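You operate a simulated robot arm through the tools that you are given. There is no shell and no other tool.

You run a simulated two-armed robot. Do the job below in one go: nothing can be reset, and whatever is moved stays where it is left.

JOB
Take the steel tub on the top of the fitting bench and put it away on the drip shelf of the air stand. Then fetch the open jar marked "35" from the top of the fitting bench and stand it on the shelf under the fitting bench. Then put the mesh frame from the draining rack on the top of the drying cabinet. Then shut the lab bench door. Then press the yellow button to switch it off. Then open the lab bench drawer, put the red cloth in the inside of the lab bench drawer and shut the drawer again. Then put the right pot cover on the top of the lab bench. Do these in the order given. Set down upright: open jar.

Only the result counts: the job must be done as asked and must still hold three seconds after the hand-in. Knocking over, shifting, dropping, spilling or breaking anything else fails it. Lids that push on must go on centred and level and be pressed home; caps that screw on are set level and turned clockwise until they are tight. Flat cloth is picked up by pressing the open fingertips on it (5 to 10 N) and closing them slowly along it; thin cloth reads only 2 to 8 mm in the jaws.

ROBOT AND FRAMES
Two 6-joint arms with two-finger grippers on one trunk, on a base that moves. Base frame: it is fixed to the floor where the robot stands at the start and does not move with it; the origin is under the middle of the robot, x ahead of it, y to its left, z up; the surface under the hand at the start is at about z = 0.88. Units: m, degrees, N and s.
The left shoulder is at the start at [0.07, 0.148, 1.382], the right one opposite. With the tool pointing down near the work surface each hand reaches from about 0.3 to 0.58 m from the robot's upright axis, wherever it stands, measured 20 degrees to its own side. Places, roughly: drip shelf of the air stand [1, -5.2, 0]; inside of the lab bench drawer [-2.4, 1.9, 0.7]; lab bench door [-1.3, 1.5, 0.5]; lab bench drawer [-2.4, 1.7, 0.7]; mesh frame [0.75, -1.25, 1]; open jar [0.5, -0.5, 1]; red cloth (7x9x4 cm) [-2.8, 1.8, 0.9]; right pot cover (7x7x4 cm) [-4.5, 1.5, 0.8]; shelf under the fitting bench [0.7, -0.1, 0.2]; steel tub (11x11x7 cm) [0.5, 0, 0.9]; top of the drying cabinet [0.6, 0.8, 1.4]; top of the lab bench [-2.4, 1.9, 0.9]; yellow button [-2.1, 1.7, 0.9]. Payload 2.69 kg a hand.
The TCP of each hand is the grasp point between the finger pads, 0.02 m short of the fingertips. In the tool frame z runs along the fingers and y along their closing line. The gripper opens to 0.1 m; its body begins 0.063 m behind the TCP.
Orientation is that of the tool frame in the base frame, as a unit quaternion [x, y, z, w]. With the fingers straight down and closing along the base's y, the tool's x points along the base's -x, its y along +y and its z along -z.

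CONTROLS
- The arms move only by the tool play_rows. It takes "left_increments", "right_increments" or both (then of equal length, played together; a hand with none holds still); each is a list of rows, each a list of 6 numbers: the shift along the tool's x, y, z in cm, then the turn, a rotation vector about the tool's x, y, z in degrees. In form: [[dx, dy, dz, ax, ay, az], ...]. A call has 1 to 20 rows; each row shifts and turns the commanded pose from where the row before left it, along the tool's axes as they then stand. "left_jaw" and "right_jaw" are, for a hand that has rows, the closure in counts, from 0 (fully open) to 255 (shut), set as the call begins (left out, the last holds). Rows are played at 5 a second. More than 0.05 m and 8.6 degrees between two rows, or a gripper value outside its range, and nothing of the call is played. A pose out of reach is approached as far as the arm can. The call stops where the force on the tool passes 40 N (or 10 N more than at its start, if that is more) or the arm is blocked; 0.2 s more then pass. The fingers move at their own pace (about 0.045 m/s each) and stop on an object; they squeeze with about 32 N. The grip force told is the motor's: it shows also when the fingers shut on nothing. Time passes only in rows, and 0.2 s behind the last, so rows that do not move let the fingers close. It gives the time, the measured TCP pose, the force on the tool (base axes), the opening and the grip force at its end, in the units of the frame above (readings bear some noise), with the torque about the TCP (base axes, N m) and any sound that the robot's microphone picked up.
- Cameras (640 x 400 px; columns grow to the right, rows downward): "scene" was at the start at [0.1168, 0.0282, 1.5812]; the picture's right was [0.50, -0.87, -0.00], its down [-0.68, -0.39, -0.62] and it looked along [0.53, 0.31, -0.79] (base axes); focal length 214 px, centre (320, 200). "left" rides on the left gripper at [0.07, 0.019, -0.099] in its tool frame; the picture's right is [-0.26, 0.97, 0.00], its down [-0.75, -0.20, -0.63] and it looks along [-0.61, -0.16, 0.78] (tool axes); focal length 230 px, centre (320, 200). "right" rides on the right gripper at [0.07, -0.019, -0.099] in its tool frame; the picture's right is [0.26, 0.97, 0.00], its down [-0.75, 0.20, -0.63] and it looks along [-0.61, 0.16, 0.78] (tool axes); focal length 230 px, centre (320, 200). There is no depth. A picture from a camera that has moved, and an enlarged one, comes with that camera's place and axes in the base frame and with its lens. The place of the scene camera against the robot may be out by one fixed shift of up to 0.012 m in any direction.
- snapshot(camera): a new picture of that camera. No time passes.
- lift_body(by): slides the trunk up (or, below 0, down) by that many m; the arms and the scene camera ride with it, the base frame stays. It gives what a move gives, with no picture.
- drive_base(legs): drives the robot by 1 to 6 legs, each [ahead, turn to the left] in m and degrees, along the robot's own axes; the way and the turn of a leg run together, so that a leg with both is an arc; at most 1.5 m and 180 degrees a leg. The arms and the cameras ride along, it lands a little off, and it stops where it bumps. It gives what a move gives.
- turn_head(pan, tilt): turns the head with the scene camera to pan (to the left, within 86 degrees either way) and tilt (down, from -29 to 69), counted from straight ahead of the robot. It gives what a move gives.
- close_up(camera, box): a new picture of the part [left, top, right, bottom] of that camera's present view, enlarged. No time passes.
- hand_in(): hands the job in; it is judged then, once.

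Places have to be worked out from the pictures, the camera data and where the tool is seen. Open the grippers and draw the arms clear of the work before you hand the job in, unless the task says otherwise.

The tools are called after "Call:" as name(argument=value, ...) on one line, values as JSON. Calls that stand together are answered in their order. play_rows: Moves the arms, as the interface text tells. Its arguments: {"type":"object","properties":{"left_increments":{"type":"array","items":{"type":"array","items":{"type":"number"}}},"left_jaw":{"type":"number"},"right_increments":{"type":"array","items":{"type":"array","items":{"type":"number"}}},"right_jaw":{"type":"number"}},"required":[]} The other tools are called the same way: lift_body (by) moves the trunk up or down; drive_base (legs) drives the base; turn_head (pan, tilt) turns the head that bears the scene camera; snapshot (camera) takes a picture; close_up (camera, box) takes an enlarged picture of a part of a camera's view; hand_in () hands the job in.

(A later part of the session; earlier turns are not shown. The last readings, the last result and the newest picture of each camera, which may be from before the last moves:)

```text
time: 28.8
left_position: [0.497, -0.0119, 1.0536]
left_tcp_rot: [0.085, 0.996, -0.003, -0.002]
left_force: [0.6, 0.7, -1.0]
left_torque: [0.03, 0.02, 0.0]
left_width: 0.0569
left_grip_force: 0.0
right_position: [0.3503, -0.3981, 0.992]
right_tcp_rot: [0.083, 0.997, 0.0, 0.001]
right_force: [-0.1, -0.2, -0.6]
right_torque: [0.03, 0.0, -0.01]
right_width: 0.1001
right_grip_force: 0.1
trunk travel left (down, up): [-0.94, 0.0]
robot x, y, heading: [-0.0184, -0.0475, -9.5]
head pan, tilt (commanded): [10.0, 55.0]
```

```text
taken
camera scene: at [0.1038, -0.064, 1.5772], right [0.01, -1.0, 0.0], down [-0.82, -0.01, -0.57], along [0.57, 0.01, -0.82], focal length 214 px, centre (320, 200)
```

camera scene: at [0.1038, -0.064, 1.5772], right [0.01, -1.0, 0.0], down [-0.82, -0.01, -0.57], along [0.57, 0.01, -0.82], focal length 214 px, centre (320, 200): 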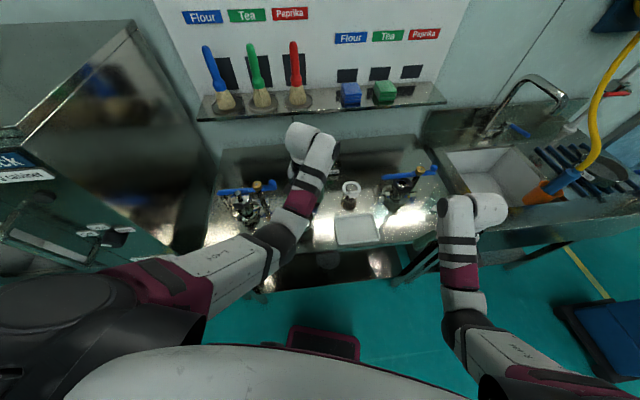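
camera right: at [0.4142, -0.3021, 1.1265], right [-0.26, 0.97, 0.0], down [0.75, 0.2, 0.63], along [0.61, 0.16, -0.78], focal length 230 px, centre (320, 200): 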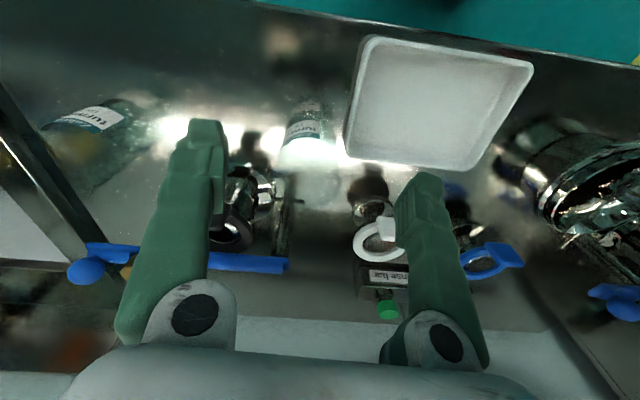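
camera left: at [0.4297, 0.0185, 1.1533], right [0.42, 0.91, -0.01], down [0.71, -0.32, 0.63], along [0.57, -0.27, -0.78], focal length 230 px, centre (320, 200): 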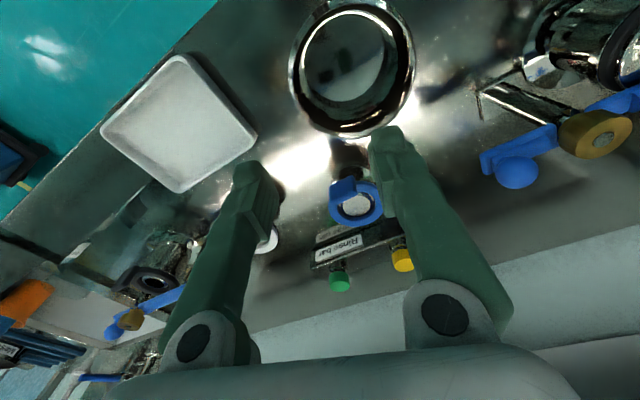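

From the left camera the tub centre is about [0.468, 0.025]. I move the left hand sideways over its left wall in small steps and look again.

Call:
play_rows(left_increments=[[0.4, 1.4, 0, 0, 0, 0], [0.4, 1.4, 0, 0, 0, 0], [0.6, 1.4, 0.4, 0, 0, 0], [0.6, 1.4, 0.4, 0, 0, 0], [0.6, 1.4, 0.4, 0, 0, 0], [0.7, 1.4, 0.4, 0, 0, 0], [0, 0, 0, 0, 0, 0]])

Call:
snapshot(camera="left")

Call:
close_up(camera="scene", box=[200, 140, 360, 240])

```text
time: 30.4
left_position: [0.488, 0.0728, 1.0241]
left_tcp_rot: [0.086, 0.996, -0.004, -0.001]
left_force: [0.7, 0.1, -0.6]
left_torque: [0.04, 0.02, 0.02]
left_width: 0.0568
left_grip_force: 0.0
left hand out of reach, approached as far as the arm can: row 1, 2, 4, 6
right_position: [0.3509, -0.3983, 0.9928]
right_tcp_rot: [0.082, 0.997, 0.0, 0.001]
right_force: [0.2, 0.0, 0.8]
right_torque: [0.02, -0.03, -0.04]
right_width: 0.0999
right_grip_force: 0.2
trunk travel left (down, up): [-0.94, 0.0]
robot x, y, heading: [-0.0195, -0.0455, -9.3]
head pan, tilt (commanded): [10.0, 55.0]
```

```text
taken
camera left: at [0.4243, 0.1022, 1.1212], right [0.42, 0.91, -0.01], down [0.71, -0.32, 0.63], along [0.57, -0.27, -0.78], focal length 230 px, centre (320, 200)
```

left: 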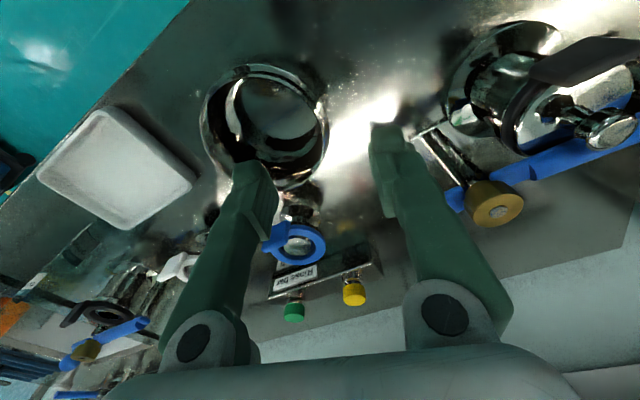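

```text
4.00 times, centred on (280, 190) of scene
camera zoom: at [0.1027, -0.0638, 1.5773], right [0.01, -1.0, 0.0], down [-0.82, -0.01, -0.57], along [0.57, 0.01, -0.82], focal length 858 px, centre (480, 240)
```

zoom: 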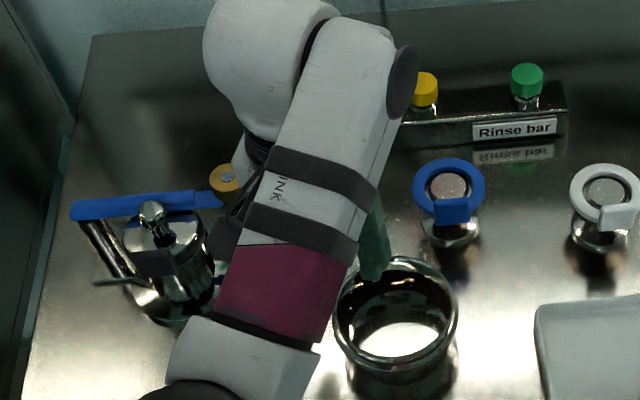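

The point straight below the grasp point coincides with the tub's left rim wall in the left view, so the wall will be between the fingers. I descend in small steps to about z=0.934.

Call:
play_rows(left_increments=[[0, 0.2, 1.5, 0, 0, 0], [0, 0, 1.5, 0, 0, 0], [0, 0, 1.5, 0, 0, 0], [0, 0, 1.5, 0, 0, 0], [0, 0, 1.5, 0, 0, 0], [0, 0, 1.5, 0, 0, 0], [0, 0, 0, 0, 0, 0]])

Call:
snapshot(camera="left")

Call:
close_up(camera="scene", box=[200, 140, 360, 240])

```text
time: 31.9
left_position: [0.4892, 0.0723, 0.9309]
left_tcp_rot: [0.086, 0.996, -0.004, -0.002]
left_force: [0.1, -0.9, -0.2]
left_torque: [0.0, 0.01, -0.02]
left_width: 0.057
left_grip_force: 0.0
right_position: [0.3499, -0.3981, 0.9929]
right_tcp_rot: [0.083, 0.997, 0.0, 0.001]
right_force: [-0.1, 0.4, 0.8]
right_torque: [-0.01, 0.0, 0.01]
right_width: 0.1001
right_grip_force: 0.1
trunk travel left (down, up): [-0.94, 0.0]
robot x, y, heading: [-0.0199, -0.0451, -9.4]
head pan, tilt (commanded): [10.0, 55.0]
```

```text
taken
camera left: at [0.4244, 0.103, 1.0301], right [0.42, 0.91, -0.01], down [0.71, -0.32, 0.63], along [0.57, -0.27, -0.78], focal length 230 px, centre (320, 200)
```

left: 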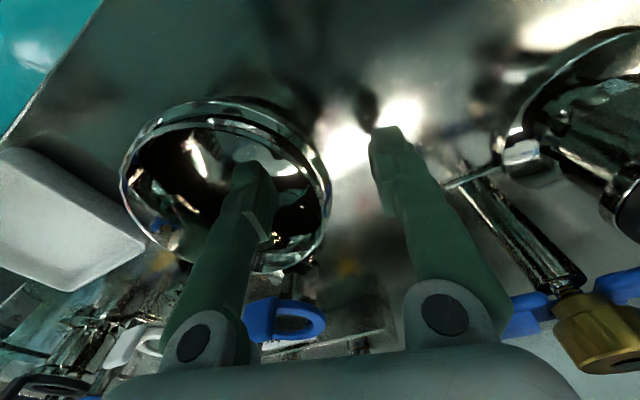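

```text
4.00 times, centred on (280, 190) of scene
camera zoom: at [0.1028, -0.0635, 1.5773], right [0.01, -1.0, 0.0], down [-0.82, -0.01, -0.57], along [0.57, 0.01, -0.82], focal length 858 px, centre (480, 240)
```

zoom: 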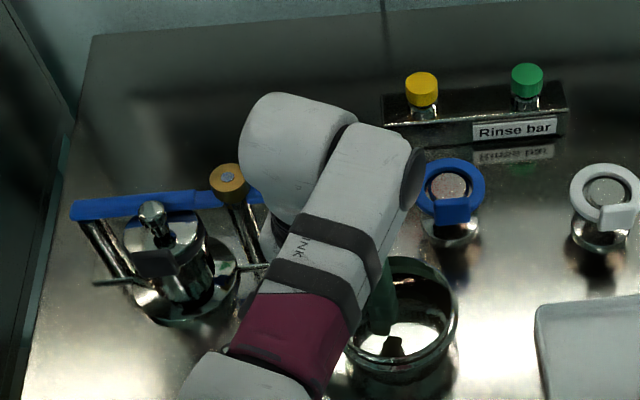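

The wall is between the fingers with no contact. I close the left jaw on the wall.

Call:
play_rows(left_increments=[[0, 0, 0, 0, 0, 0], [0, 0, 0, 0, 0, 0], [0, 0, 0, 0, 0, 0], [0, 0, 0, 0, 0, 0], [0, 0, 0, 0, 0, 0]], left_jaw=255)

Call:
snapshot(camera="left")

```text
time: 33.1
left_position: [0.4877, 0.0726, 0.9309]
left_tcp_rot: [0.085, 0.996, -0.003, -0.002]
left_force: [0.0, -1.6, -0.2]
left_torque: [-0.06, -0.03, -0.01]
left_width: 0.0061
left_grip_force: 31.8
right_position: [0.3507, -0.3974, 0.9936]
right_tcp_rot: [0.082, 0.997, -0.001, 0.001]
right_force: [-0.8, 0.3, 0.9]
right_torque: [-0.02, -0.01, 0.0]
right_width: 0.1001
right_grip_force: 0.0
trunk travel left (down, up): [-0.94, 0.0]
robot x, y, heading: [-0.0178, -0.0481, -9.5]
head pan, tilt (commanded): [10.0, 55.0]
```

```text
taken
camera left: at [0.4243, 0.1029, 1.0304], right [0.42, 0.91, -0.01], down [0.71, -0.32, 0.63], along [0.57, -0.27, -0.78], focal length 230 px, centre (320, 200)
```

left: 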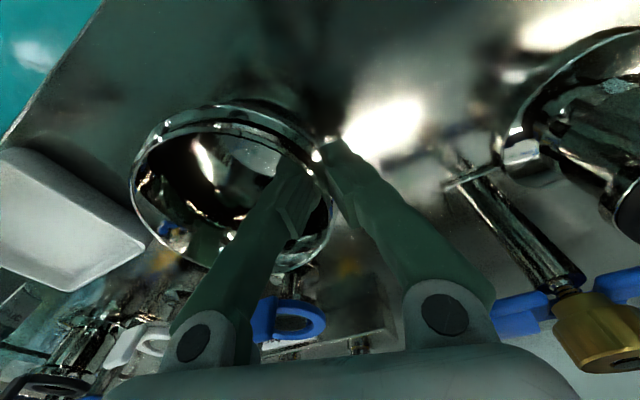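

The wall is held (6 mm, 32 N). I lift the tub straight up in small steps.

Call:
play_rows(left_increments=[[0, 0, -0.5, 0, 0, 0], [0, 0, -1, 0, 0, 0], [0, 0, -1.5, 0, 0, 0], [0, 0, -1.5, 0, 0, 0], [0, 0, -1.5, 0, 0, 0], [0, 0, -1, 0, 0, 0], [0, 0, 0, 0, 0, 0]])

Call:
snapshot(camera="left")

Call:
snapshot(camera="scene")

```text
time: 34.8
left_position: [0.4889, 0.0733, 1.003]
left_tcp_rot: [0.086, 0.996, -0.004, -0.001]
left_force: [0.0, -0.3, -1.7]
left_torque: [0.07, -0.05, -0.04]
left_width: 0.006
left_grip_force: 32.0
right_position: [0.3503, -0.3975, 0.9934]
right_tcp_rot: [0.083, 0.997, 0.0, 0.001]
right_force: [-0.1, 0.4, 0.5]
right_torque: [0.02, -0.02, 0.02]
right_width: 0.0999
right_grip_force: 0.1
trunk travel left (down, up): [-0.94, 0.0]
robot x, y, heading: [-0.0181, -0.0492, -9.1]
head pan, tilt (commanded): [10.0, 55.0]
```

```text
taken
camera left: at [0.4248, 0.1033, 1.1016], right [0.42, 0.91, -0.01], down [0.71, -0.32, 0.63], along [0.57, -0.27, -0.78], focal length 230 px, centre (320, 200)
```

left: 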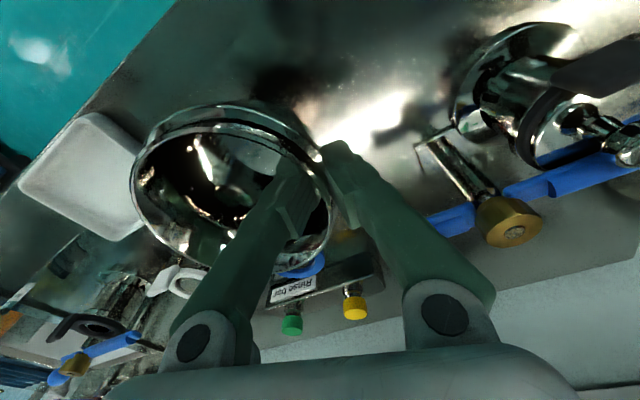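

```text
taken
camera scene: at [0.1032, -0.0635, 1.5772], right [0.01, -1.0, 0.0], down [-0.82, -0.01, -0.57], along [0.57, 0.01, -0.82], focal length 214 px, centre (320, 200)
```

scene: 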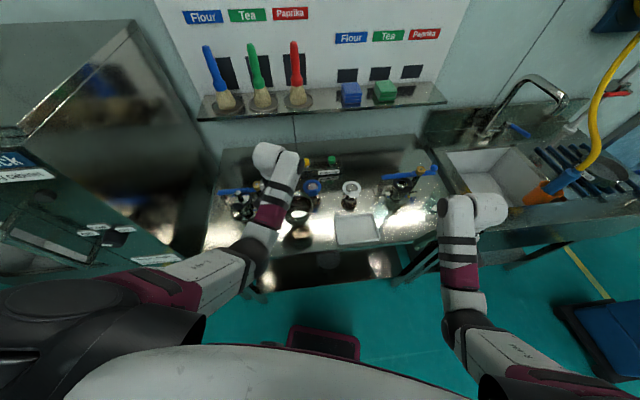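

The tub is held 7 cm above the bench. I back the base straight off the bench about 0.8 m.

Call:
drive_base(legs=[[-0.4, 0], [-0.4, 0]])

Call:
snapshot(camera="left")

```text
time: 39.3
left_position: [-0.2963, 0.2038, 1.0022]
left_tcp_rot: [0.086, 0.996, -0.003, -0.002]
left_force: [1.3, 0.2, -1.3]
left_torque: [0.06, 0.03, 0.0]
left_width: 0.006
left_grip_force: 31.5
right_position: [-0.4338, -0.2675, 0.9916]
right_tcp_rot: [0.083, 0.997, -0.001, 0.0]
right_force: [0.4, 0.2, 0.5]
right_torque: [0.04, 0.0, 0.02]
right_width: 0.1001
right_grip_force: 0.0
trunk travel left (down, up): [-0.94, 0.0]
robot x, y, heading: [-0.8047, 0.0848, -9.6]
head pan, tilt (commanded): [10.0, 55.0]
```

```text
taken
camera left: at [-0.3598, 0.2345, 1.1005], right [0.42, 0.91, -0.01], down [0.71, -0.32, 0.63], along [0.57, -0.27, -0.78], focal length 230 px, centre (320, 200)
```

left: 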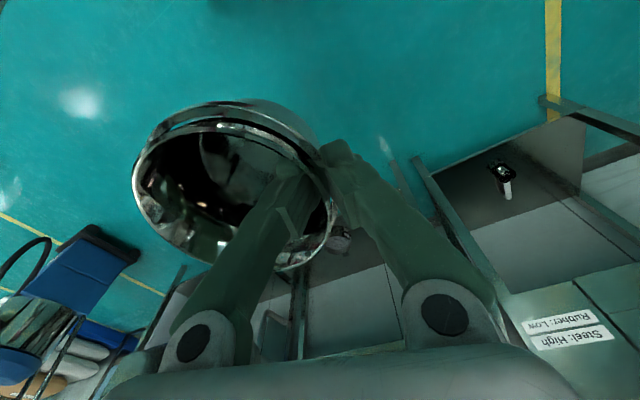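

The tub is still held well. From here I take a look at the bench front with its lower shelf for later use.

Call:
turn_head(pan=8, tilt=35)

Call:
snapshot(camera="scene")

Call:
close_up(camera="scene", box=[200, 100, 440, 250])

```text
time: 40.2
left_position: [-0.2983, 0.2044, 1.0031]
left_tcp_rot: [0.086, 0.996, -0.002, -0.002]
left_force: [-0.6, 0.6, -1.2]
left_torque: [0.07, -0.02, 0.01]
left_width: 0.006
left_grip_force: 31.7
right_position: [-0.4367, -0.2657, 0.9931]
right_tcp_rot: [0.084, 0.996, 0.0, 0.0]
right_force: [-0.3, -0.2, 0.1]
right_torque: [-0.01, -0.02, -0.01]
right_width: 0.0998
right_grip_force: 0.0
trunk travel left (down, up): [-0.94, 0.0]
robot x, y, heading: [-0.8068, 0.0869, -9.6]
head pan, tilt (commanded): [8.0, 35.0]
```

```text
taken
camera scene: at [-0.6687, 0.0657, 1.6055], right [-0.03, -1.0, 0.0], down [-0.57, 0.02, -0.82], along [0.82, -0.02, -0.57], focal length 214 px, centre (320, 200)
```

scene: 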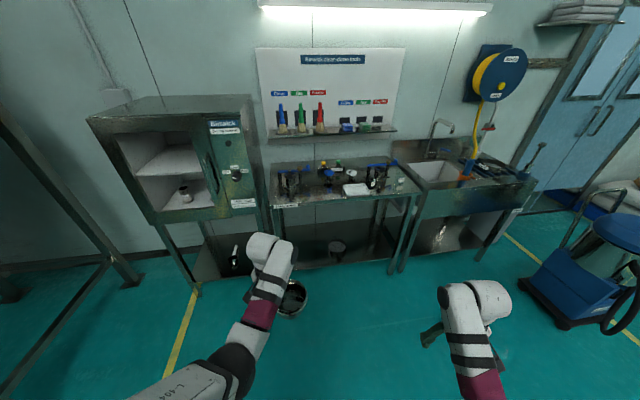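

```text
2.67 times, centred on (320, 175) of scene
camera zoom: at [-0.6687, 0.0657, 1.6055], right [-0.03, -1.0, 0.0], down [-0.57, 0.02, -0.82], along [0.82, -0.02, -0.57], focal length 572 px, centre (320, 267)
```

zoom: 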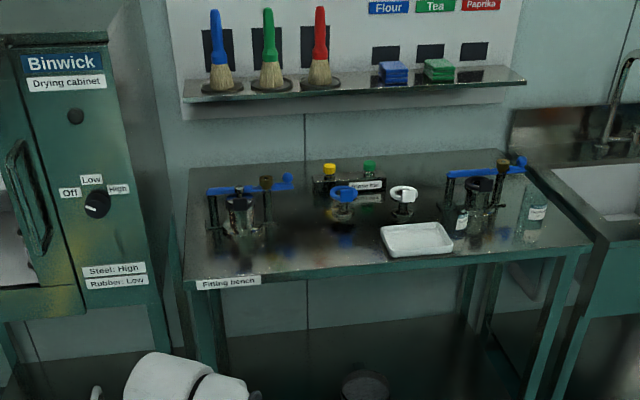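

Now I turn to face the far end (heading about -90°), with free floor around, and drive toward the air stand along x≈-0.8.

Call:
drive_base(legs=[[0, -80.4]])

Call:
turn_head(pan=15, tilt=20)

Call:
snapshot(camera="scene")

Call:
close_up(camera="scene", box=[160, 100, 400, 250])

```text
time: 44.0
left_position: [-0.6041, -0.3962, 1.0015]
left_tcp_rot: [0.709, 0.706, -0.002, -0.004]
left_force: [-0.5, 0.1, -1.8]
left_torque: [-0.02, -0.07, -0.02]
left_width: 0.006
left_grip_force: 31.5
right_position: [-1.091, -0.3396, 0.9936]
right_tcp_rot: [0.706, 0.708, -0.001, 0.001]
right_force: [0.4, -0.1, 0.1]
right_torque: [0.01, 0.01, -0.03]
right_width: 0.0999
right_grip_force: 0.0
trunk travel left (down, up): [-0.94, 0.0]
robot x, y, heading: [-0.808, 0.084, -89.9]
head pan, tilt (commanded): [8.0, 35.0]
```

```text
time: 44.8
left_position: [-0.6034, -0.3957, 1.0027]
left_tcp_rot: [0.708, 0.706, -0.001, -0.004]
left_force: [-0.4, -0.3, -1.7]
left_torque: [0.02, -0.07, -0.02]
left_width: 0.0059
left_grip_force: 31.1
right_position: [-1.0912, -0.3397, 0.9933]
right_tcp_rot: [0.707, 0.708, 0.0, 0.001]
right_force: [-0.3, 0.5, 0.7]
right_torque: [0.0, -0.03, -0.03]
right_width: 0.0998
right_grip_force: 0.1
trunk travel left (down, up): [-0.94, 0.0]
robot x, y, heading: [-0.8098, 0.0854, -89.7]
head pan, tilt (commanded): [15.0, 20.0]
```

```text
taken
camera scene: at [-0.7814, -0.0641, 1.6293], right [-0.97, -0.26, 0.0], down [-0.09, 0.33, -0.94], along [0.24, -0.91, -0.34], focal length 214 px, centre (320, 200)
```

scene: 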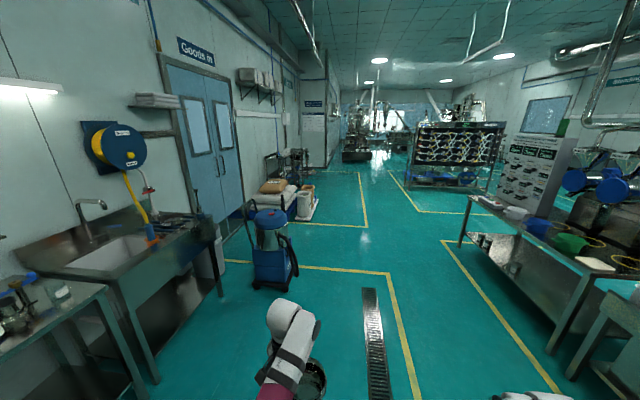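

```text
2.67 times, centred on (280, 175) of scene
camera zoom: at [-0.7814, -0.0641, 1.6293], right [-0.97, -0.26, 0.0], down [-0.09, 0.33, -0.94], along [0.24, -0.91, -0.34], focal length 572 px, centre (427, 267)
```

zoom: 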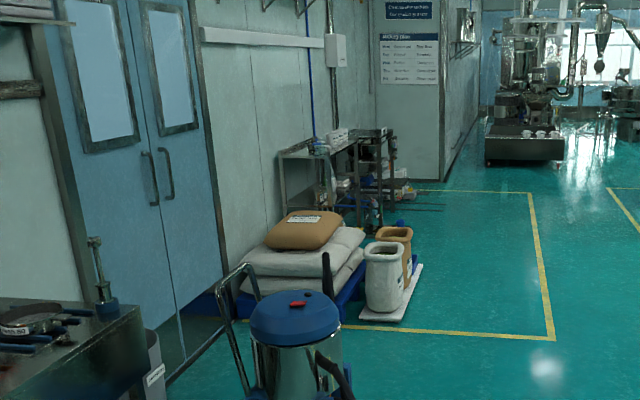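

The corridor ahead at x≈-0.8 is free. I drive 3.6 m ahead and look again.

Call:
drive_base(legs=[[1.5, 0], [1.5, 0], [0.6, 0]])

Call:
turn_head(pan=45, tilt=25)

Call:
snapshot(camera="scene")

Call:
close_up(camera="scene", box=[240, 120, 480, 270])

Call:
snapshot(camera="left")

```text
time: 62.2
left_position: [-0.5285, -3.9814, 1.0032]
left_tcp_rot: [0.702, 0.712, -0.002, -0.003]
left_force: [0.0, 0.0, -1.0]
left_torque: [-0.01, -0.03, -0.03]
left_width: 0.0063
left_grip_force: 30.9
right_position: [-1.016, -3.931, 0.9931]
right_tcp_rot: [0.701, 0.713, -0.002, 0.001]
right_force: [0.3, -0.2, -0.2]
right_torque: [-0.01, 0.0, 0.05]
right_width: 0.1001
right_grip_force: 0.1
trunk travel left (down, up): [-0.94, 0.0]
robot x, y, heading: [-0.7367, -3.5086, -88.9]
head pan, tilt (commanded): [15.0, 20.0]
```

```text
time: 63.1
left_position: [-0.5281, -3.9827, 1.0029]
left_tcp_rot: [0.703, 0.711, -0.001, -0.003]
left_force: [0.1, -1.0, -2.0]
left_torque: [0.01, -0.07, 0.0]
left_width: 0.0061
left_grip_force: 31.5
right_position: [-1.016, -3.9337, 0.9927]
right_tcp_rot: [0.701, 0.714, -0.001, 0.0]
right_force: [1.0, -0.7, 0.1]
right_torque: [0.0, -0.01, -0.02]
right_width: 0.1001
right_grip_force: 0.1
trunk travel left (down, up): [-0.94, 0.0]
robot x, y, heading: [-0.736, -3.5035, -89.1]
head pan, tilt (commanded): [45.0, 25.0]
```

```text
taken
camera scene: at [-0.6702, -3.6281, 1.6212], right [-0.69, -0.72, 0.0], down [-0.3, 0.29, -0.91], along [0.65, -0.63, -0.42], focal length 214 px, centre (320, 200)
```

scene: 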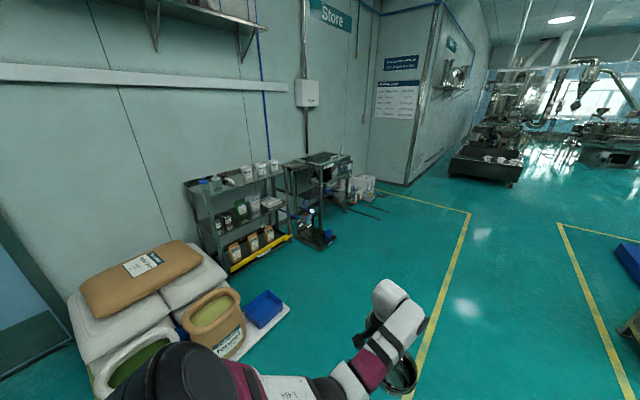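

```text
2.67 times, centred on (360, 195) of scene
camera zoom: at [-0.6702, -3.6281, 1.6212], right [-0.69, -0.72, 0.0], down [-0.3, 0.29, -0.91], along [0.65, -0.63, -0.42], focal length 572 px, centre (213, 213)
```

zoom: 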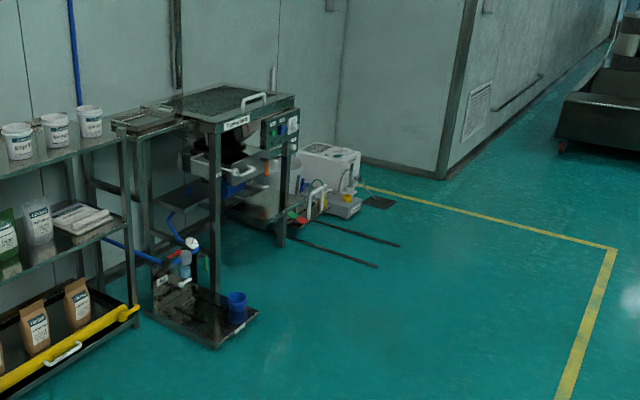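

```text
taken
camera left: at [-0.5085, -3.9139, 1.1012], right [0.97, -0.25, -0.01], down [-0.19, -0.76, 0.63], along [-0.16, -0.61, -0.78], focal length 230 px, centre (320, 200)
```

left: 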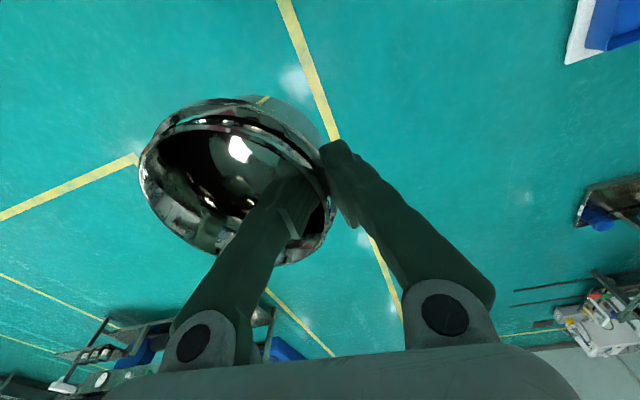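

The drip shelf looks to be the low dark tray with a gauge and a small blue cup. I zoom in on it.

Call:
close_up(camera="scene", box=[280, 190, 360, 255])

```text
6.15 times, centred on (320, 222) of scene
camera zoom: at [-0.6702, -3.6281, 1.6212], right [-0.69, -0.72, 0.0], down [-0.3, 0.29, -0.91], along [0.65, -0.63, -0.42], focal length 1320 px, centre (320, 62)
```

zoom: 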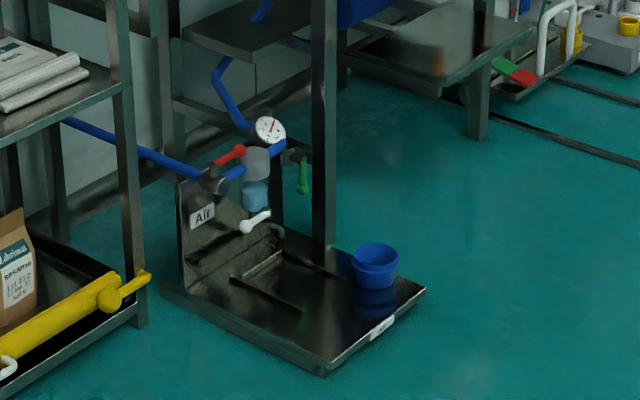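

The drip shelf is the low plate at roughly x 0.78–1.2, y -5.0…-5.37, with a small blue cup near [0.91,-5.32]. I drive on to y≈-5.25 and turn to face it.

Call:
drive_base(legs=[[1.5, 0], [0.25, 0], [0, 89]])

Call:
turn_head(pan=0, tilt=30)

Call:
snapshot(camera="scene")

Call:
close_up(camera="scene", box=[220, 140, 420, 265])

```text
time: 75.7
left_position: [-0.2425, -5.0197, 1.0034]
left_tcp_rot: [0.001, 1.0, -0.003, -0.001]
left_force: [0.0, 0.7, -1.4]
left_torque: [0.05, -0.01, 0.0]
left_width: 0.0062
left_grip_force: 31.0
right_position: [-0.2988, -5.5069, 0.992]
right_tcp_rot: [-0.001, 1.0, 0.0, 0.001]
right_force: [0.0, 0.1, 0.2]
right_torque: [-0.02, 0.02, -0.01]
right_width: 0.1
right_grip_force: 0.0
trunk travel left (down, up): [-0.94, 0.0]
robot x, y, heading: [-0.7267, -5.2209, 0.2]
head pan, tilt (commanded): [45.0, 25.0]
```

```text
time: 76.8
left_position: [-0.2424, -5.0201, 1.0033]
left_tcp_rot: [0.001, 1.0, -0.004, -0.001]
left_force: [0.0, 0.3, -1.1]
left_torque: [0.07, -0.02, 0.01]
left_width: 0.0061
left_grip_force: 31.7
right_position: [-0.3007, -5.5078, 0.9943]
right_tcp_rot: [-0.001, 1.0, 0.0, 0.001]
right_force: [0.2, 0.3, 0.0]
right_torque: [-0.05, -0.01, -0.03]
right_width: 0.0999
right_grip_force: 0.0
trunk travel left (down, up): [-0.94, 0.0]
robot x, y, heading: [-0.7226, -5.2252, 0.3]
head pan, tilt (commanded): [0.0, 30.0]
```

```text
taken
camera scene: at [-0.5818, -5.2317, 1.6133], right [0.0, -1.0, 0.0], down [-0.5, 0.0, -0.87], along [0.87, 0.0, -0.5], focal length 214 px, centre (320, 200)
```

scene: 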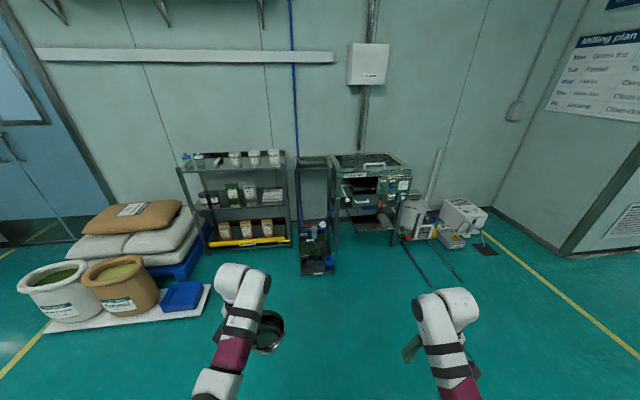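

```text
3.20 times, centred on (320, 202) of scene
camera zoom: at [-0.5818, -5.2317, 1.6133], right [0.0, -1.0, 0.0], down [-0.5, 0.0, -0.87], along [0.87, 0.0, -0.5], focal length 686 px, centre (320, 192)
```

zoom: 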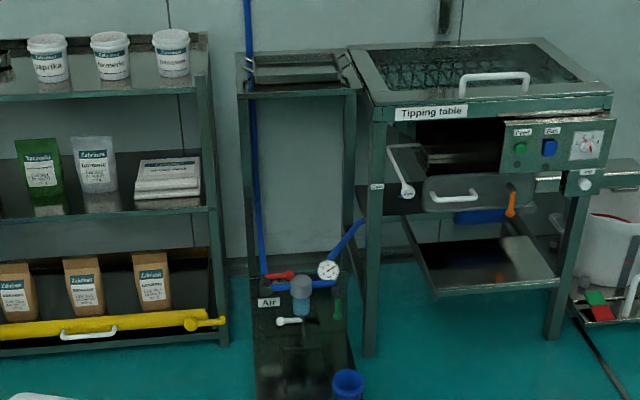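

The plate spans about x 0.78–1.2, y -5.39…-5.04, with a blue cup near [0.92,-5.31] and valves at the back. I drive forward with a slight right shift so the tub will be near [0.885, -5.15].

Call:
drive_base(legs=[[0, -4], [1.13, 0], [0, 4]])

Call:
turn_head(pan=5, tilt=60)

Call:
snapshot(camera="scene")

Call:
snapshot(camera="left")

Call:
snapshot(camera="right")

```text
time: 83.4
left_position: [0.8769, -5.1024, 1.0035]
left_tcp_rot: [0.006, 1.0, -0.003, -0.002]
left_force: [-0.4, 0.1, -1.6]
left_torque: [0.02, -0.05, 0.04]
left_width: 0.0061
left_grip_force: 31.3
right_position: [0.8151, -5.5901, 0.9918]
right_tcp_rot: [0.003, 1.0, 0.002, 0.001]
right_force: [-1.1, 0.2, -0.8]
right_torque: [0.02, 0.04, 0.03]
right_width: 0.1
right_grip_force: 0.0
trunk travel left (down, up): [-0.94, 0.0]
robot x, y, heading: [0.3946, -5.3028, -0.1]
head pan, tilt (commanded): [0.0, 30.0]
```

```text
time: 84.4
left_position: [0.8765, -5.099, 1.004]
left_tcp_rot: [0.005, 1.0, -0.004, -0.001]
left_force: [0.7, 1.1, -1.7]
left_torque: [0.04, -0.01, 0.02]
left_width: 0.0058
left_grip_force: 31.3
right_position: [0.8165, -5.5855, 0.9926]
right_tcp_rot: [0.003, 1.0, 0.0, 0.001]
right_force: [0.3, 0.6, -0.1]
right_torque: [-0.01, 0.01, -0.03]
right_width: 0.1
right_grip_force: 0.1
trunk travel left (down, up): [-0.94, 0.0]
robot x, y, heading: [0.3954, -5.2982, -0.3]
head pan, tilt (commanded): [5.0, 60.0]
```

```text
taken
camera scene: at [0.5121, -5.3024, 1.5712], right [0.08, -1.0, 0.0], down [-0.86, -0.07, -0.5], along [0.5, 0.04, -0.87], focal length 214 px, centre (320, 200)
```

scene: 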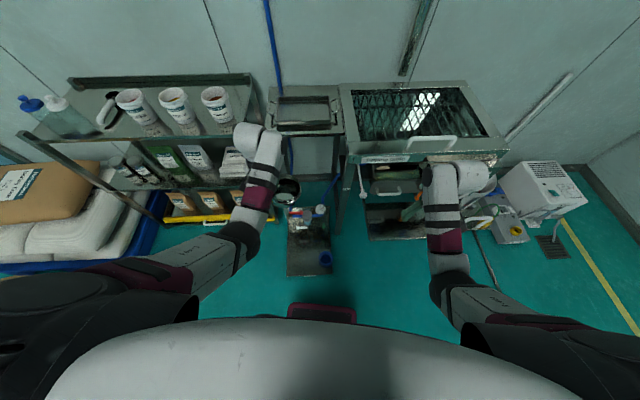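

```text
taken
camera left: at [0.8088, -5.08, 1.1013], right [0.27, 0.96, -0.01], down [0.75, -0.2, 0.63], along [0.6, -0.18, -0.78], focal length 230 px, centre (320, 200)
```

left: 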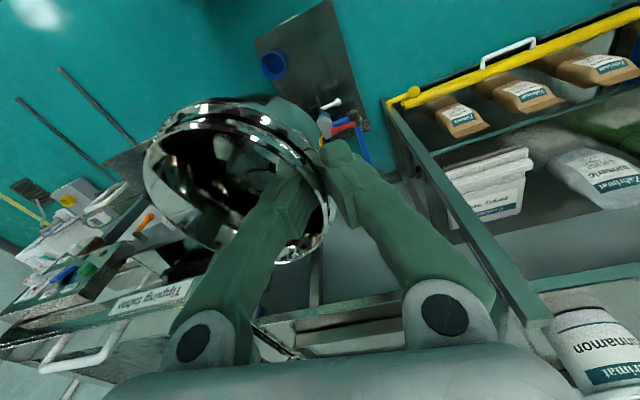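

```text
taken
camera right: at [0.7471, -5.6033, 1.0919], right [-0.25, 0.97, 0.0], down [0.75, 0.2, 0.63], along [0.61, 0.16, -0.78], focal length 230 px, centre (320, 200)
```

right: 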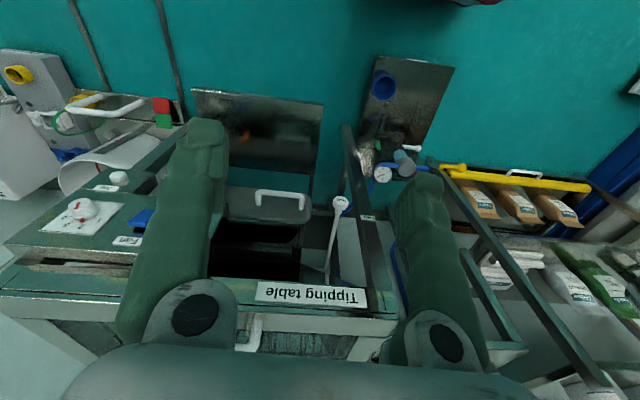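

The hand is over the plate's left half; plate about y -5.35…-5.04, front edge x≈0.79, cup at [0.90,-5.31]. I zoom in to check whether anything sits where the tub will go.

Call:
close_up(camera="left", box=[240, 0, 400, 140])

Call:
close_up(camera="right", box=[320, 40, 480, 190])

Call:
close_up(camera="scene", box=[260, 180, 360, 290])

```text
2.86 times, centred on (320, 70) of left
camera zoom: at [0.8088, -5.08, 1.1013], right [0.27, 0.96, -0.01], down [0.75, -0.2, 0.63], along [0.6, -0.18, -0.78], focal length 657 px, centre (320, 571)
```

zoom: 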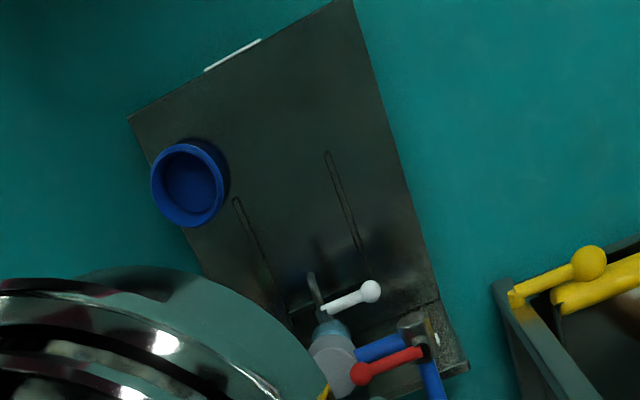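

```text
2.67 times, centred on (400, 115) of right
camera zoom: at [0.7471, -5.6033, 1.0919], right [-0.25, 0.97, 0.0], down [0.75, 0.2, 0.63], along [0.61, 0.16, -0.78], focal length 614 px, centre (107, 427)
```

zoom: 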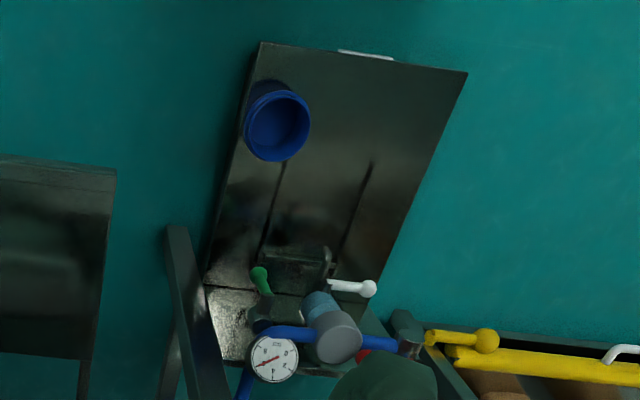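

```text
3.64 times, centred on (310, 235) of scene
camera zoom: at [0.5121, -5.3024, 1.5712], right [0.08, -1.0, 0.0], down [-0.86, -0.07, -0.5], along [0.5, 0.04, -0.87], focal length 780 px, centre (356, 73)
```

zoom: 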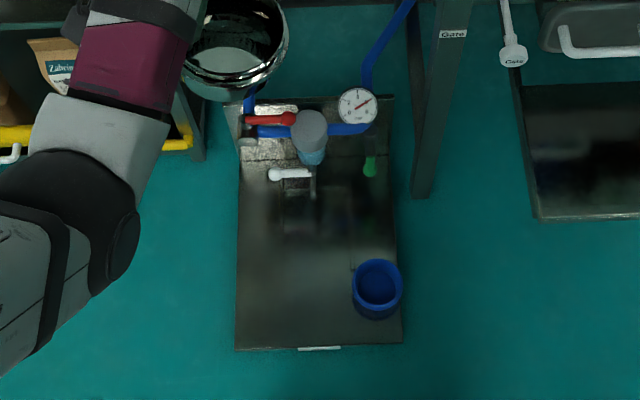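

The plate's front zone is clear; thin lines start farther in near x≈0.92. I lower the trunk 0.80 m, keeping the tub well above the plate.

Call:
lift_body(by=-0.4)

Call:
lift_body(by=-0.38)

Call:
snapshot(camera="left")

Call:
snapshot(camera="scene")

Call:
snapshot(camera="right")

```text
time: 88.2
left_position: [0.8763, -5.1008, 0.6031]
left_tcp_rot: [0.005, 1.0, -0.005, -0.001]
left_force: [0.1, -0.3, -1.8]
left_torque: [0.04, 0.01, -0.03]
left_width: 0.006
left_grip_force: 31.1
right_position: [0.8158, -5.5876, 0.5925]
right_tcp_rot: [0.003, 1.0, 0.0, 0.0]
right_force: [-0.1, 0.1, -0.3]
right_torque: [-0.03, 0.02, 0.03]
right_width: 0.1002
right_grip_force: 0.0
trunk travel left (down, up): [-0.54, 0.4]
robot x, y, heading: [0.3949, -5.2991, -0.2]
head pan, tilt (commanded): [5.0, 60.0]
```

```text
time: 91.9
left_position: [0.8763, -5.0998, 0.223]
left_tcp_rot: [0.006, 1.0, -0.005, -0.001]
left_force: [-0.2, -0.4, -1.8]
left_torque: [0.07, 0.03, -0.02]
left_width: 0.0059
left_grip_force: 30.5
right_position: [0.8161, -5.5877, 0.2119]
right_tcp_rot: [0.003, 1.0, -0.001, 0.0]
right_force: [0.1, 0.4, 0.2]
right_torque: [-0.01, -0.01, 0.02]
right_width: 0.1002
right_grip_force: 0.0
trunk travel left (down, up): [-0.16, 0.78]
robot x, y, heading: [0.3919, -5.2978, -0.0]
head pan, tilt (commanded): [5.0, 60.0]
```

```text
taken
camera left: at [0.8085, -5.0807, 0.3215], right [0.27, 0.96, -0.01], down [0.75, -0.2, 0.63], along [0.6, -0.17, -0.78], focal length 230 px, centre (320, 200)
```

left: 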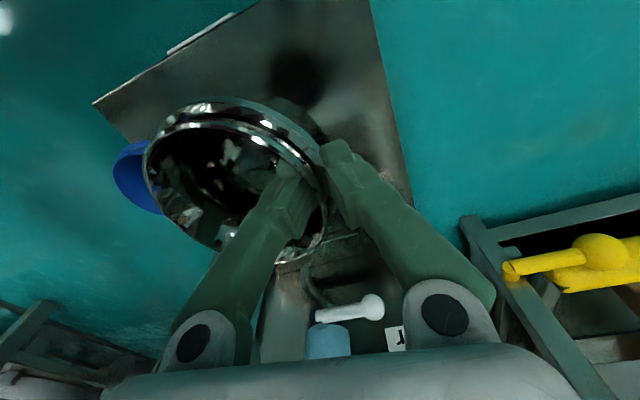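

```text
taken
camera scene: at [0.5117, -5.3035, 0.7912], right [0.08, -1.0, 0.0], down [-0.86, -0.07, -0.5], along [0.5, 0.04, -0.87], focal length 214 px, centre (320, 200)
```

scene: 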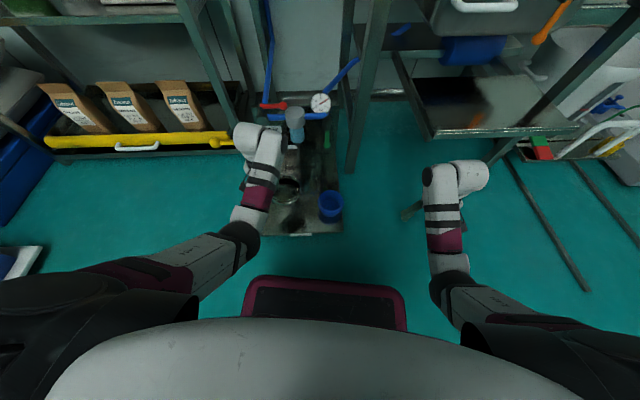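

```text
taken
camera right: at [0.7468, -5.604, 0.3117], right [-0.25, 0.97, 0.0], down [0.75, 0.2, 0.63], along [0.61, 0.16, -0.78], focal length 230 px, centre (320, 200)
```

right: 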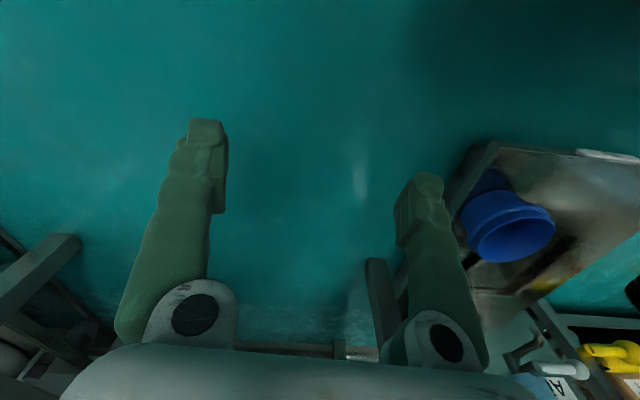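

Plate top is at about z=0.045; the tub bottom is about 0.17. I lower the trunk another 8 cm, then finish with the arm in small steps.

Call:
lift_body(by=-0.08)

Call:
play_rows(left_increments=[[0.3, 0, 0.5, 0, 0, 0], [0, 0, 0.5, 0, 0, 0], [0, 0, 0.5, 0, 0, 0], [0, 0, 0.5, 0, 0, 0], [0, 0, 0.5, 0, 0, 0], [0, 0, 0.5, 0, 0, 0], [0, 0, 0, 0, 0, 0]])

Call:
snapshot(camera="left")

Call:
snapshot(camera="right")

```text
time: 93.0
left_position: [0.8758, -5.1003, 0.1429]
left_tcp_rot: [0.005, 1.0, -0.004, -0.002]
left_force: [0.1, -0.3, -0.3]
left_torque: [0.03, -0.03, 0.02]
left_width: 0.0062
left_grip_force: 31.5
right_position: [0.8166, -5.5876, 0.1325]
right_tcp_rot: [0.003, 1.0, -0.001, 0.001]
right_force: [1.1, 0.0, -0.1]
right_torque: [0.02, 0.01, 0.0]
right_width: 0.0999
right_grip_force: 0.0
trunk travel left (down, up): [-0.08, 0.86]
robot x, y, heading: [0.3928, -5.3035, -0.5]
head pan, tilt (commanded): [5.0, 60.0]
```

```text
time: 94.7
left_position: [0.873, -5.1014, 0.1115]
left_tcp_rot: [0.006, 1.0, -0.005, -0.002]
left_force: [0.8, 0.7, 1.1]
left_torque: [-0.05, -0.02, 0.0]
left_width: 0.0059
left_grip_force: 31.6
right_position: [0.815, -5.588, 0.1327]
right_tcp_rot: [0.003, 1.0, -0.001, 0.002]
right_force: [0.2, -0.2, 0.1]
right_torque: [0.01, -0.01, 0.04]
right_width: 0.1001
right_grip_force: 0.1
trunk travel left (down, up): [-0.08, 0.86]
robot x, y, heading: [0.3927, -5.3035, -0.2]
head pan, tilt (commanded): [5.0, 60.0]
```

```text
taken
camera left: at [0.8051, -5.081, 0.211], right [0.27, 0.96, -0.01], down [0.75, -0.2, 0.63], along [0.6, -0.17, -0.78], focal length 230 px, centre (320, 200)
```

left: 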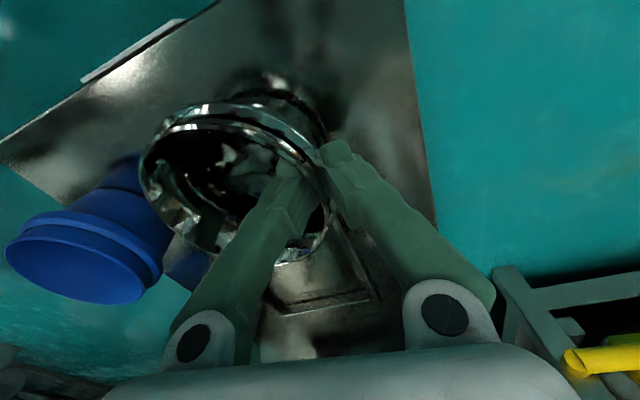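

```text
taken
camera right: at [0.7468, -5.6039, 0.2317], right [-0.25, 0.97, 0.0], down [0.75, 0.2, 0.63], along [0.61, 0.16, -0.78], focal length 230 px, centre (320, 200)
```

right: 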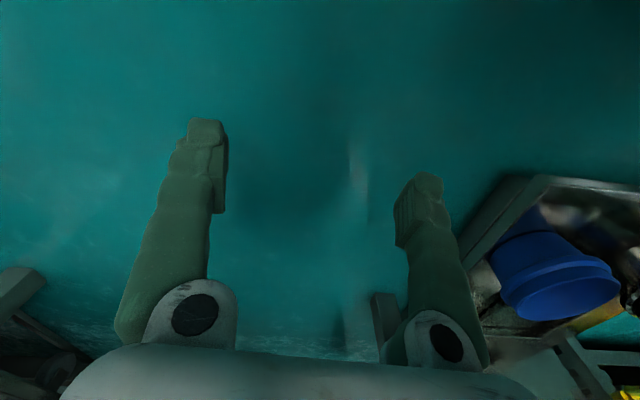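

The tub is now very close to the plate. I go down in 3 mm steps until the force shows contact.

Call:
play_rows(left_increments=[[0, 0, 0.3, 0, 0, 0], [0, 0, 0.3, 0, 0, 0], [0, 0, 0, 0, 0, 0]])

```text
time: 95.5
left_position: [0.8735, -5.1008, 0.1069]
left_tcp_rot: [0.005, 1.0, -0.004, -0.002]
left_force: [-0.2, 0.9, 1.1]
left_torque: [-0.09, -0.08, 0.06]
left_width: 0.0059
left_grip_force: 31.9
right_position: [0.8149, -5.5865, 0.1322]
right_tcp_rot: [0.002, 1.0, -0.001, 0.001]
right_force: [-0.5, -0.3, 1.1]
right_torque: [-0.03, 0.0, -0.01]
right_width: 0.1003
right_grip_force: 0.1
trunk travel left (down, up): [-0.08, 0.86]
robot x, y, heading: [0.3933, -5.296, -0.1]
head pan, tilt (commanded): [5.0, 60.0]
```

Torque has changed sign, so the tub has begun to touch. A few more millimetres to seat it.

Call:
play_rows(left_increments=[[0, 0, 0.3, 0, 0, 0], [0, 0, 0, 0, 0, 0]])

Call:
close_up(camera="left", box=[120, 60, 440, 280])

```text
time: 96.0
left_position: [0.8741, -5.1001, 0.1038]
left_tcp_rot: [0.006, 1.0, -0.005, -0.002]
left_force: [0.9, 0.7, 0.5]
left_torque: [-0.06, -0.04, 0.03]
left_width: 0.0059
left_grip_force: 31.3
right_position: [0.8159, -5.5865, 0.1325]
right_tcp_rot: [0.003, 1.0, -0.001, 0.001]
right_force: [-0.3, 0.6, -0.9]
right_torque: [-0.03, -0.02, 0.02]
right_width: 0.0999
right_grip_force: 0.2
trunk travel left (down, up): [-0.08, 0.86]
robot x, y, heading: [0.3931, -5.2988, -0.2]
head pan, tilt (commanded): [5.0, 60.0]
```

```text
1.82 times, centred on (280, 170) of left
camera zoom: at [0.8055, -5.0811, 0.2025], right [0.27, 0.96, -0.01], down [0.75, -0.2, 0.63], along [0.6, -0.17, -0.78], focal length 418 px, centre (393, 254)
```

zoom: 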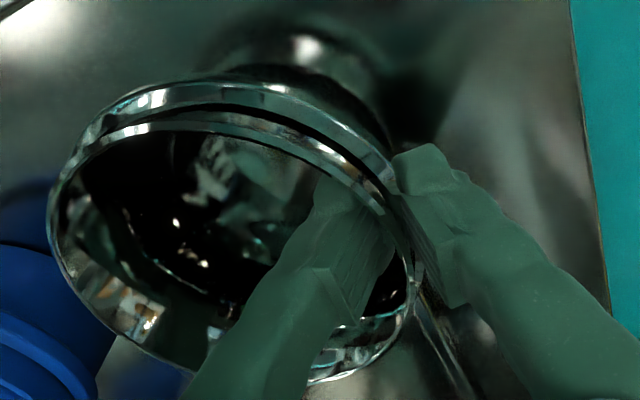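

Unclear if it is seated yet; I check from the scene camera.

Call:
close_up(camera="scene", box=[230, 150, 360, 250])

Call:
play_rows(left_increments=[[0, 0, 0.25, 0, 0, 0], [0, 0, 0, 0, 0, 0]])

Call:
play_rows(left_increments=[[0, 0, 0.25, 0, 0, 0], [0, 0, 0, 0, 0, 0]])

```text
4.00 times, centred on (295, 200) of scene
camera zoom: at [0.5115, -5.3035, 0.7112], right [0.08, -1.0, 0.0], down [-0.86, -0.07, -0.5], along [0.5, 0.04, -0.87], focal length 858 px, centre (420, 200)
```

zoom: 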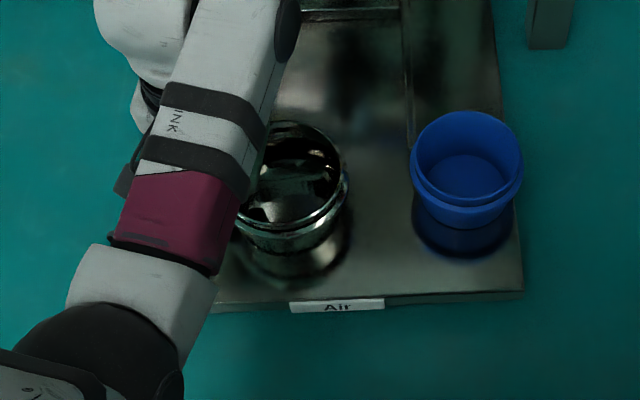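

```text
time: 96.7
left_position: [0.8731, -5.0997, 0.1024]
left_tcp_rot: [0.005, 1.0, -0.003, -0.001]
left_force: [-0.3, 2.0, 5.8]
left_torque: [-0.04, -0.2, 0.06]
left_width: 0.0061
left_grip_force: 31.1
right_position: [0.8161, -5.5879, 0.1323]
right_tcp_rot: [0.003, 1.0, -0.001, 0.001]
right_force: [0.5, 0.3, 0.5]
right_torque: [0.0, -0.01, 0.01]
right_width: 0.1001
right_grip_force: 0.1
trunk travel left (down, up): [-0.08, 0.86]
robot x, y, heading: [0.3919, -5.2984, 0.0]
head pan, tilt (commanded): [5.0, 60.0]
```

```text
time: 97.2
left_position: [0.8736, -5.1, 0.102]
left_tcp_rot: [0.005, 1.0, -0.002, 0.002]
left_force: [-6.6, 6.7, 21.6]
left_torque: [0.0, -0.24, 0.03]
left_width: 0.0062
left_grip_force: 31.5
right_position: [0.816, -5.5872, 0.1331]
right_tcp_rot: [0.002, 1.0, 0.0, 0.002]
right_force: [-0.3, -0.3, 0.2]
right_torque: [0.01, -0.05, -0.03]
right_width: 0.1001
right_grip_force: 0.1
trunk travel left (down, up): [-0.08, 0.86]
robot x, y, heading: [0.3931, -5.3002, -0.0]
head pan, tilt (commanded): [5.0, 60.0]
```

Firm contact (about 20 N): the tub stands on the plate. I ease off 3 mm and open the jaw only partly, then check.

Call:
play_rows(left_increments=[[0, 0, -0.3, 0, 0, 0], [0, 0, 0, 0, 0, 0]])

Call:
play_rows(left_increments=[[0, 0, 0, 0, 0, 0], [0, 0, 0, 0, 0, 0], [0, 0, 0, 0, 0, 0], [0, 0, 0, 0, 0, 0]], left_jaw=150)

Call:
snapshot(camera="left")

```text
time: 97.8
left_position: [0.8731, -5.1018, 0.1008]
left_tcp_rot: [0.006, 1.0, -0.006, -0.002]
left_force: [2.2, -1.7, 4.3]
left_torque: [-0.16, -0.25, -0.02]
left_width: 0.0058
left_grip_force: 31.4
right_position: [0.8158, -5.5873, 0.1329]
right_tcp_rot: [0.003, 1.0, 0.0, 0.001]
right_force: [-0.4, 0.1, 0.4]
right_torque: [-0.04, 0.03, 0.01]
right_width: 0.0999
right_grip_force: 0.0
trunk travel left (down, up): [-0.08, 0.86]
robot x, y, heading: [0.3943, -5.2996, -0.3]
head pan, tilt (commanded): [5.0, 60.0]
```

```text
time: 98.8
left_position: [0.8728, -5.1012, 0.102]
left_tcp_rot: [0.005, 1.0, -0.004, -0.001]
left_force: [-0.1, -0.4, 0.0]
left_torque: [-0.01, 0.01, 0.02]
left_width: 0.0413
left_grip_force: 0.0
right_position: [0.8152, -5.5871, 0.1322]
right_tcp_rot: [0.003, 1.0, -0.002, 0.002]
right_force: [1.2, -0.5, -1.0]
right_torque: [0.0, 0.03, 0.0]
right_width: 0.1
right_grip_force: 0.0
trunk travel left (down, up): [-0.08, 0.86]
robot x, y, heading: [0.3895, -5.3019, -0.5]
head pan, tilt (commanded): [5.0, 60.0]
```

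```text
taken
camera left: at [0.8047, -5.0814, 0.2006], right [0.27, 0.96, -0.01], down [0.75, -0.2, 0.63], along [0.6, -0.17, -0.78], focal length 230 px, centre (320, 200)
```

left: 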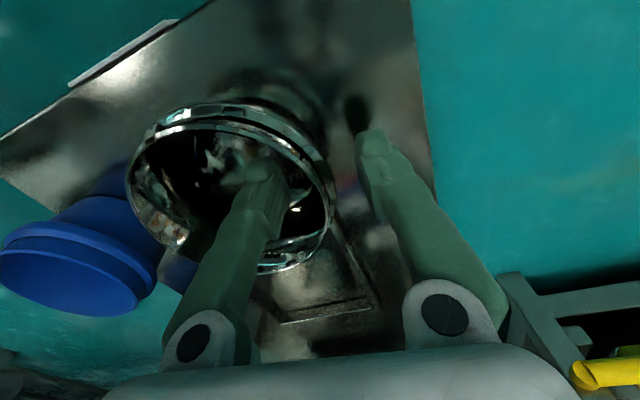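

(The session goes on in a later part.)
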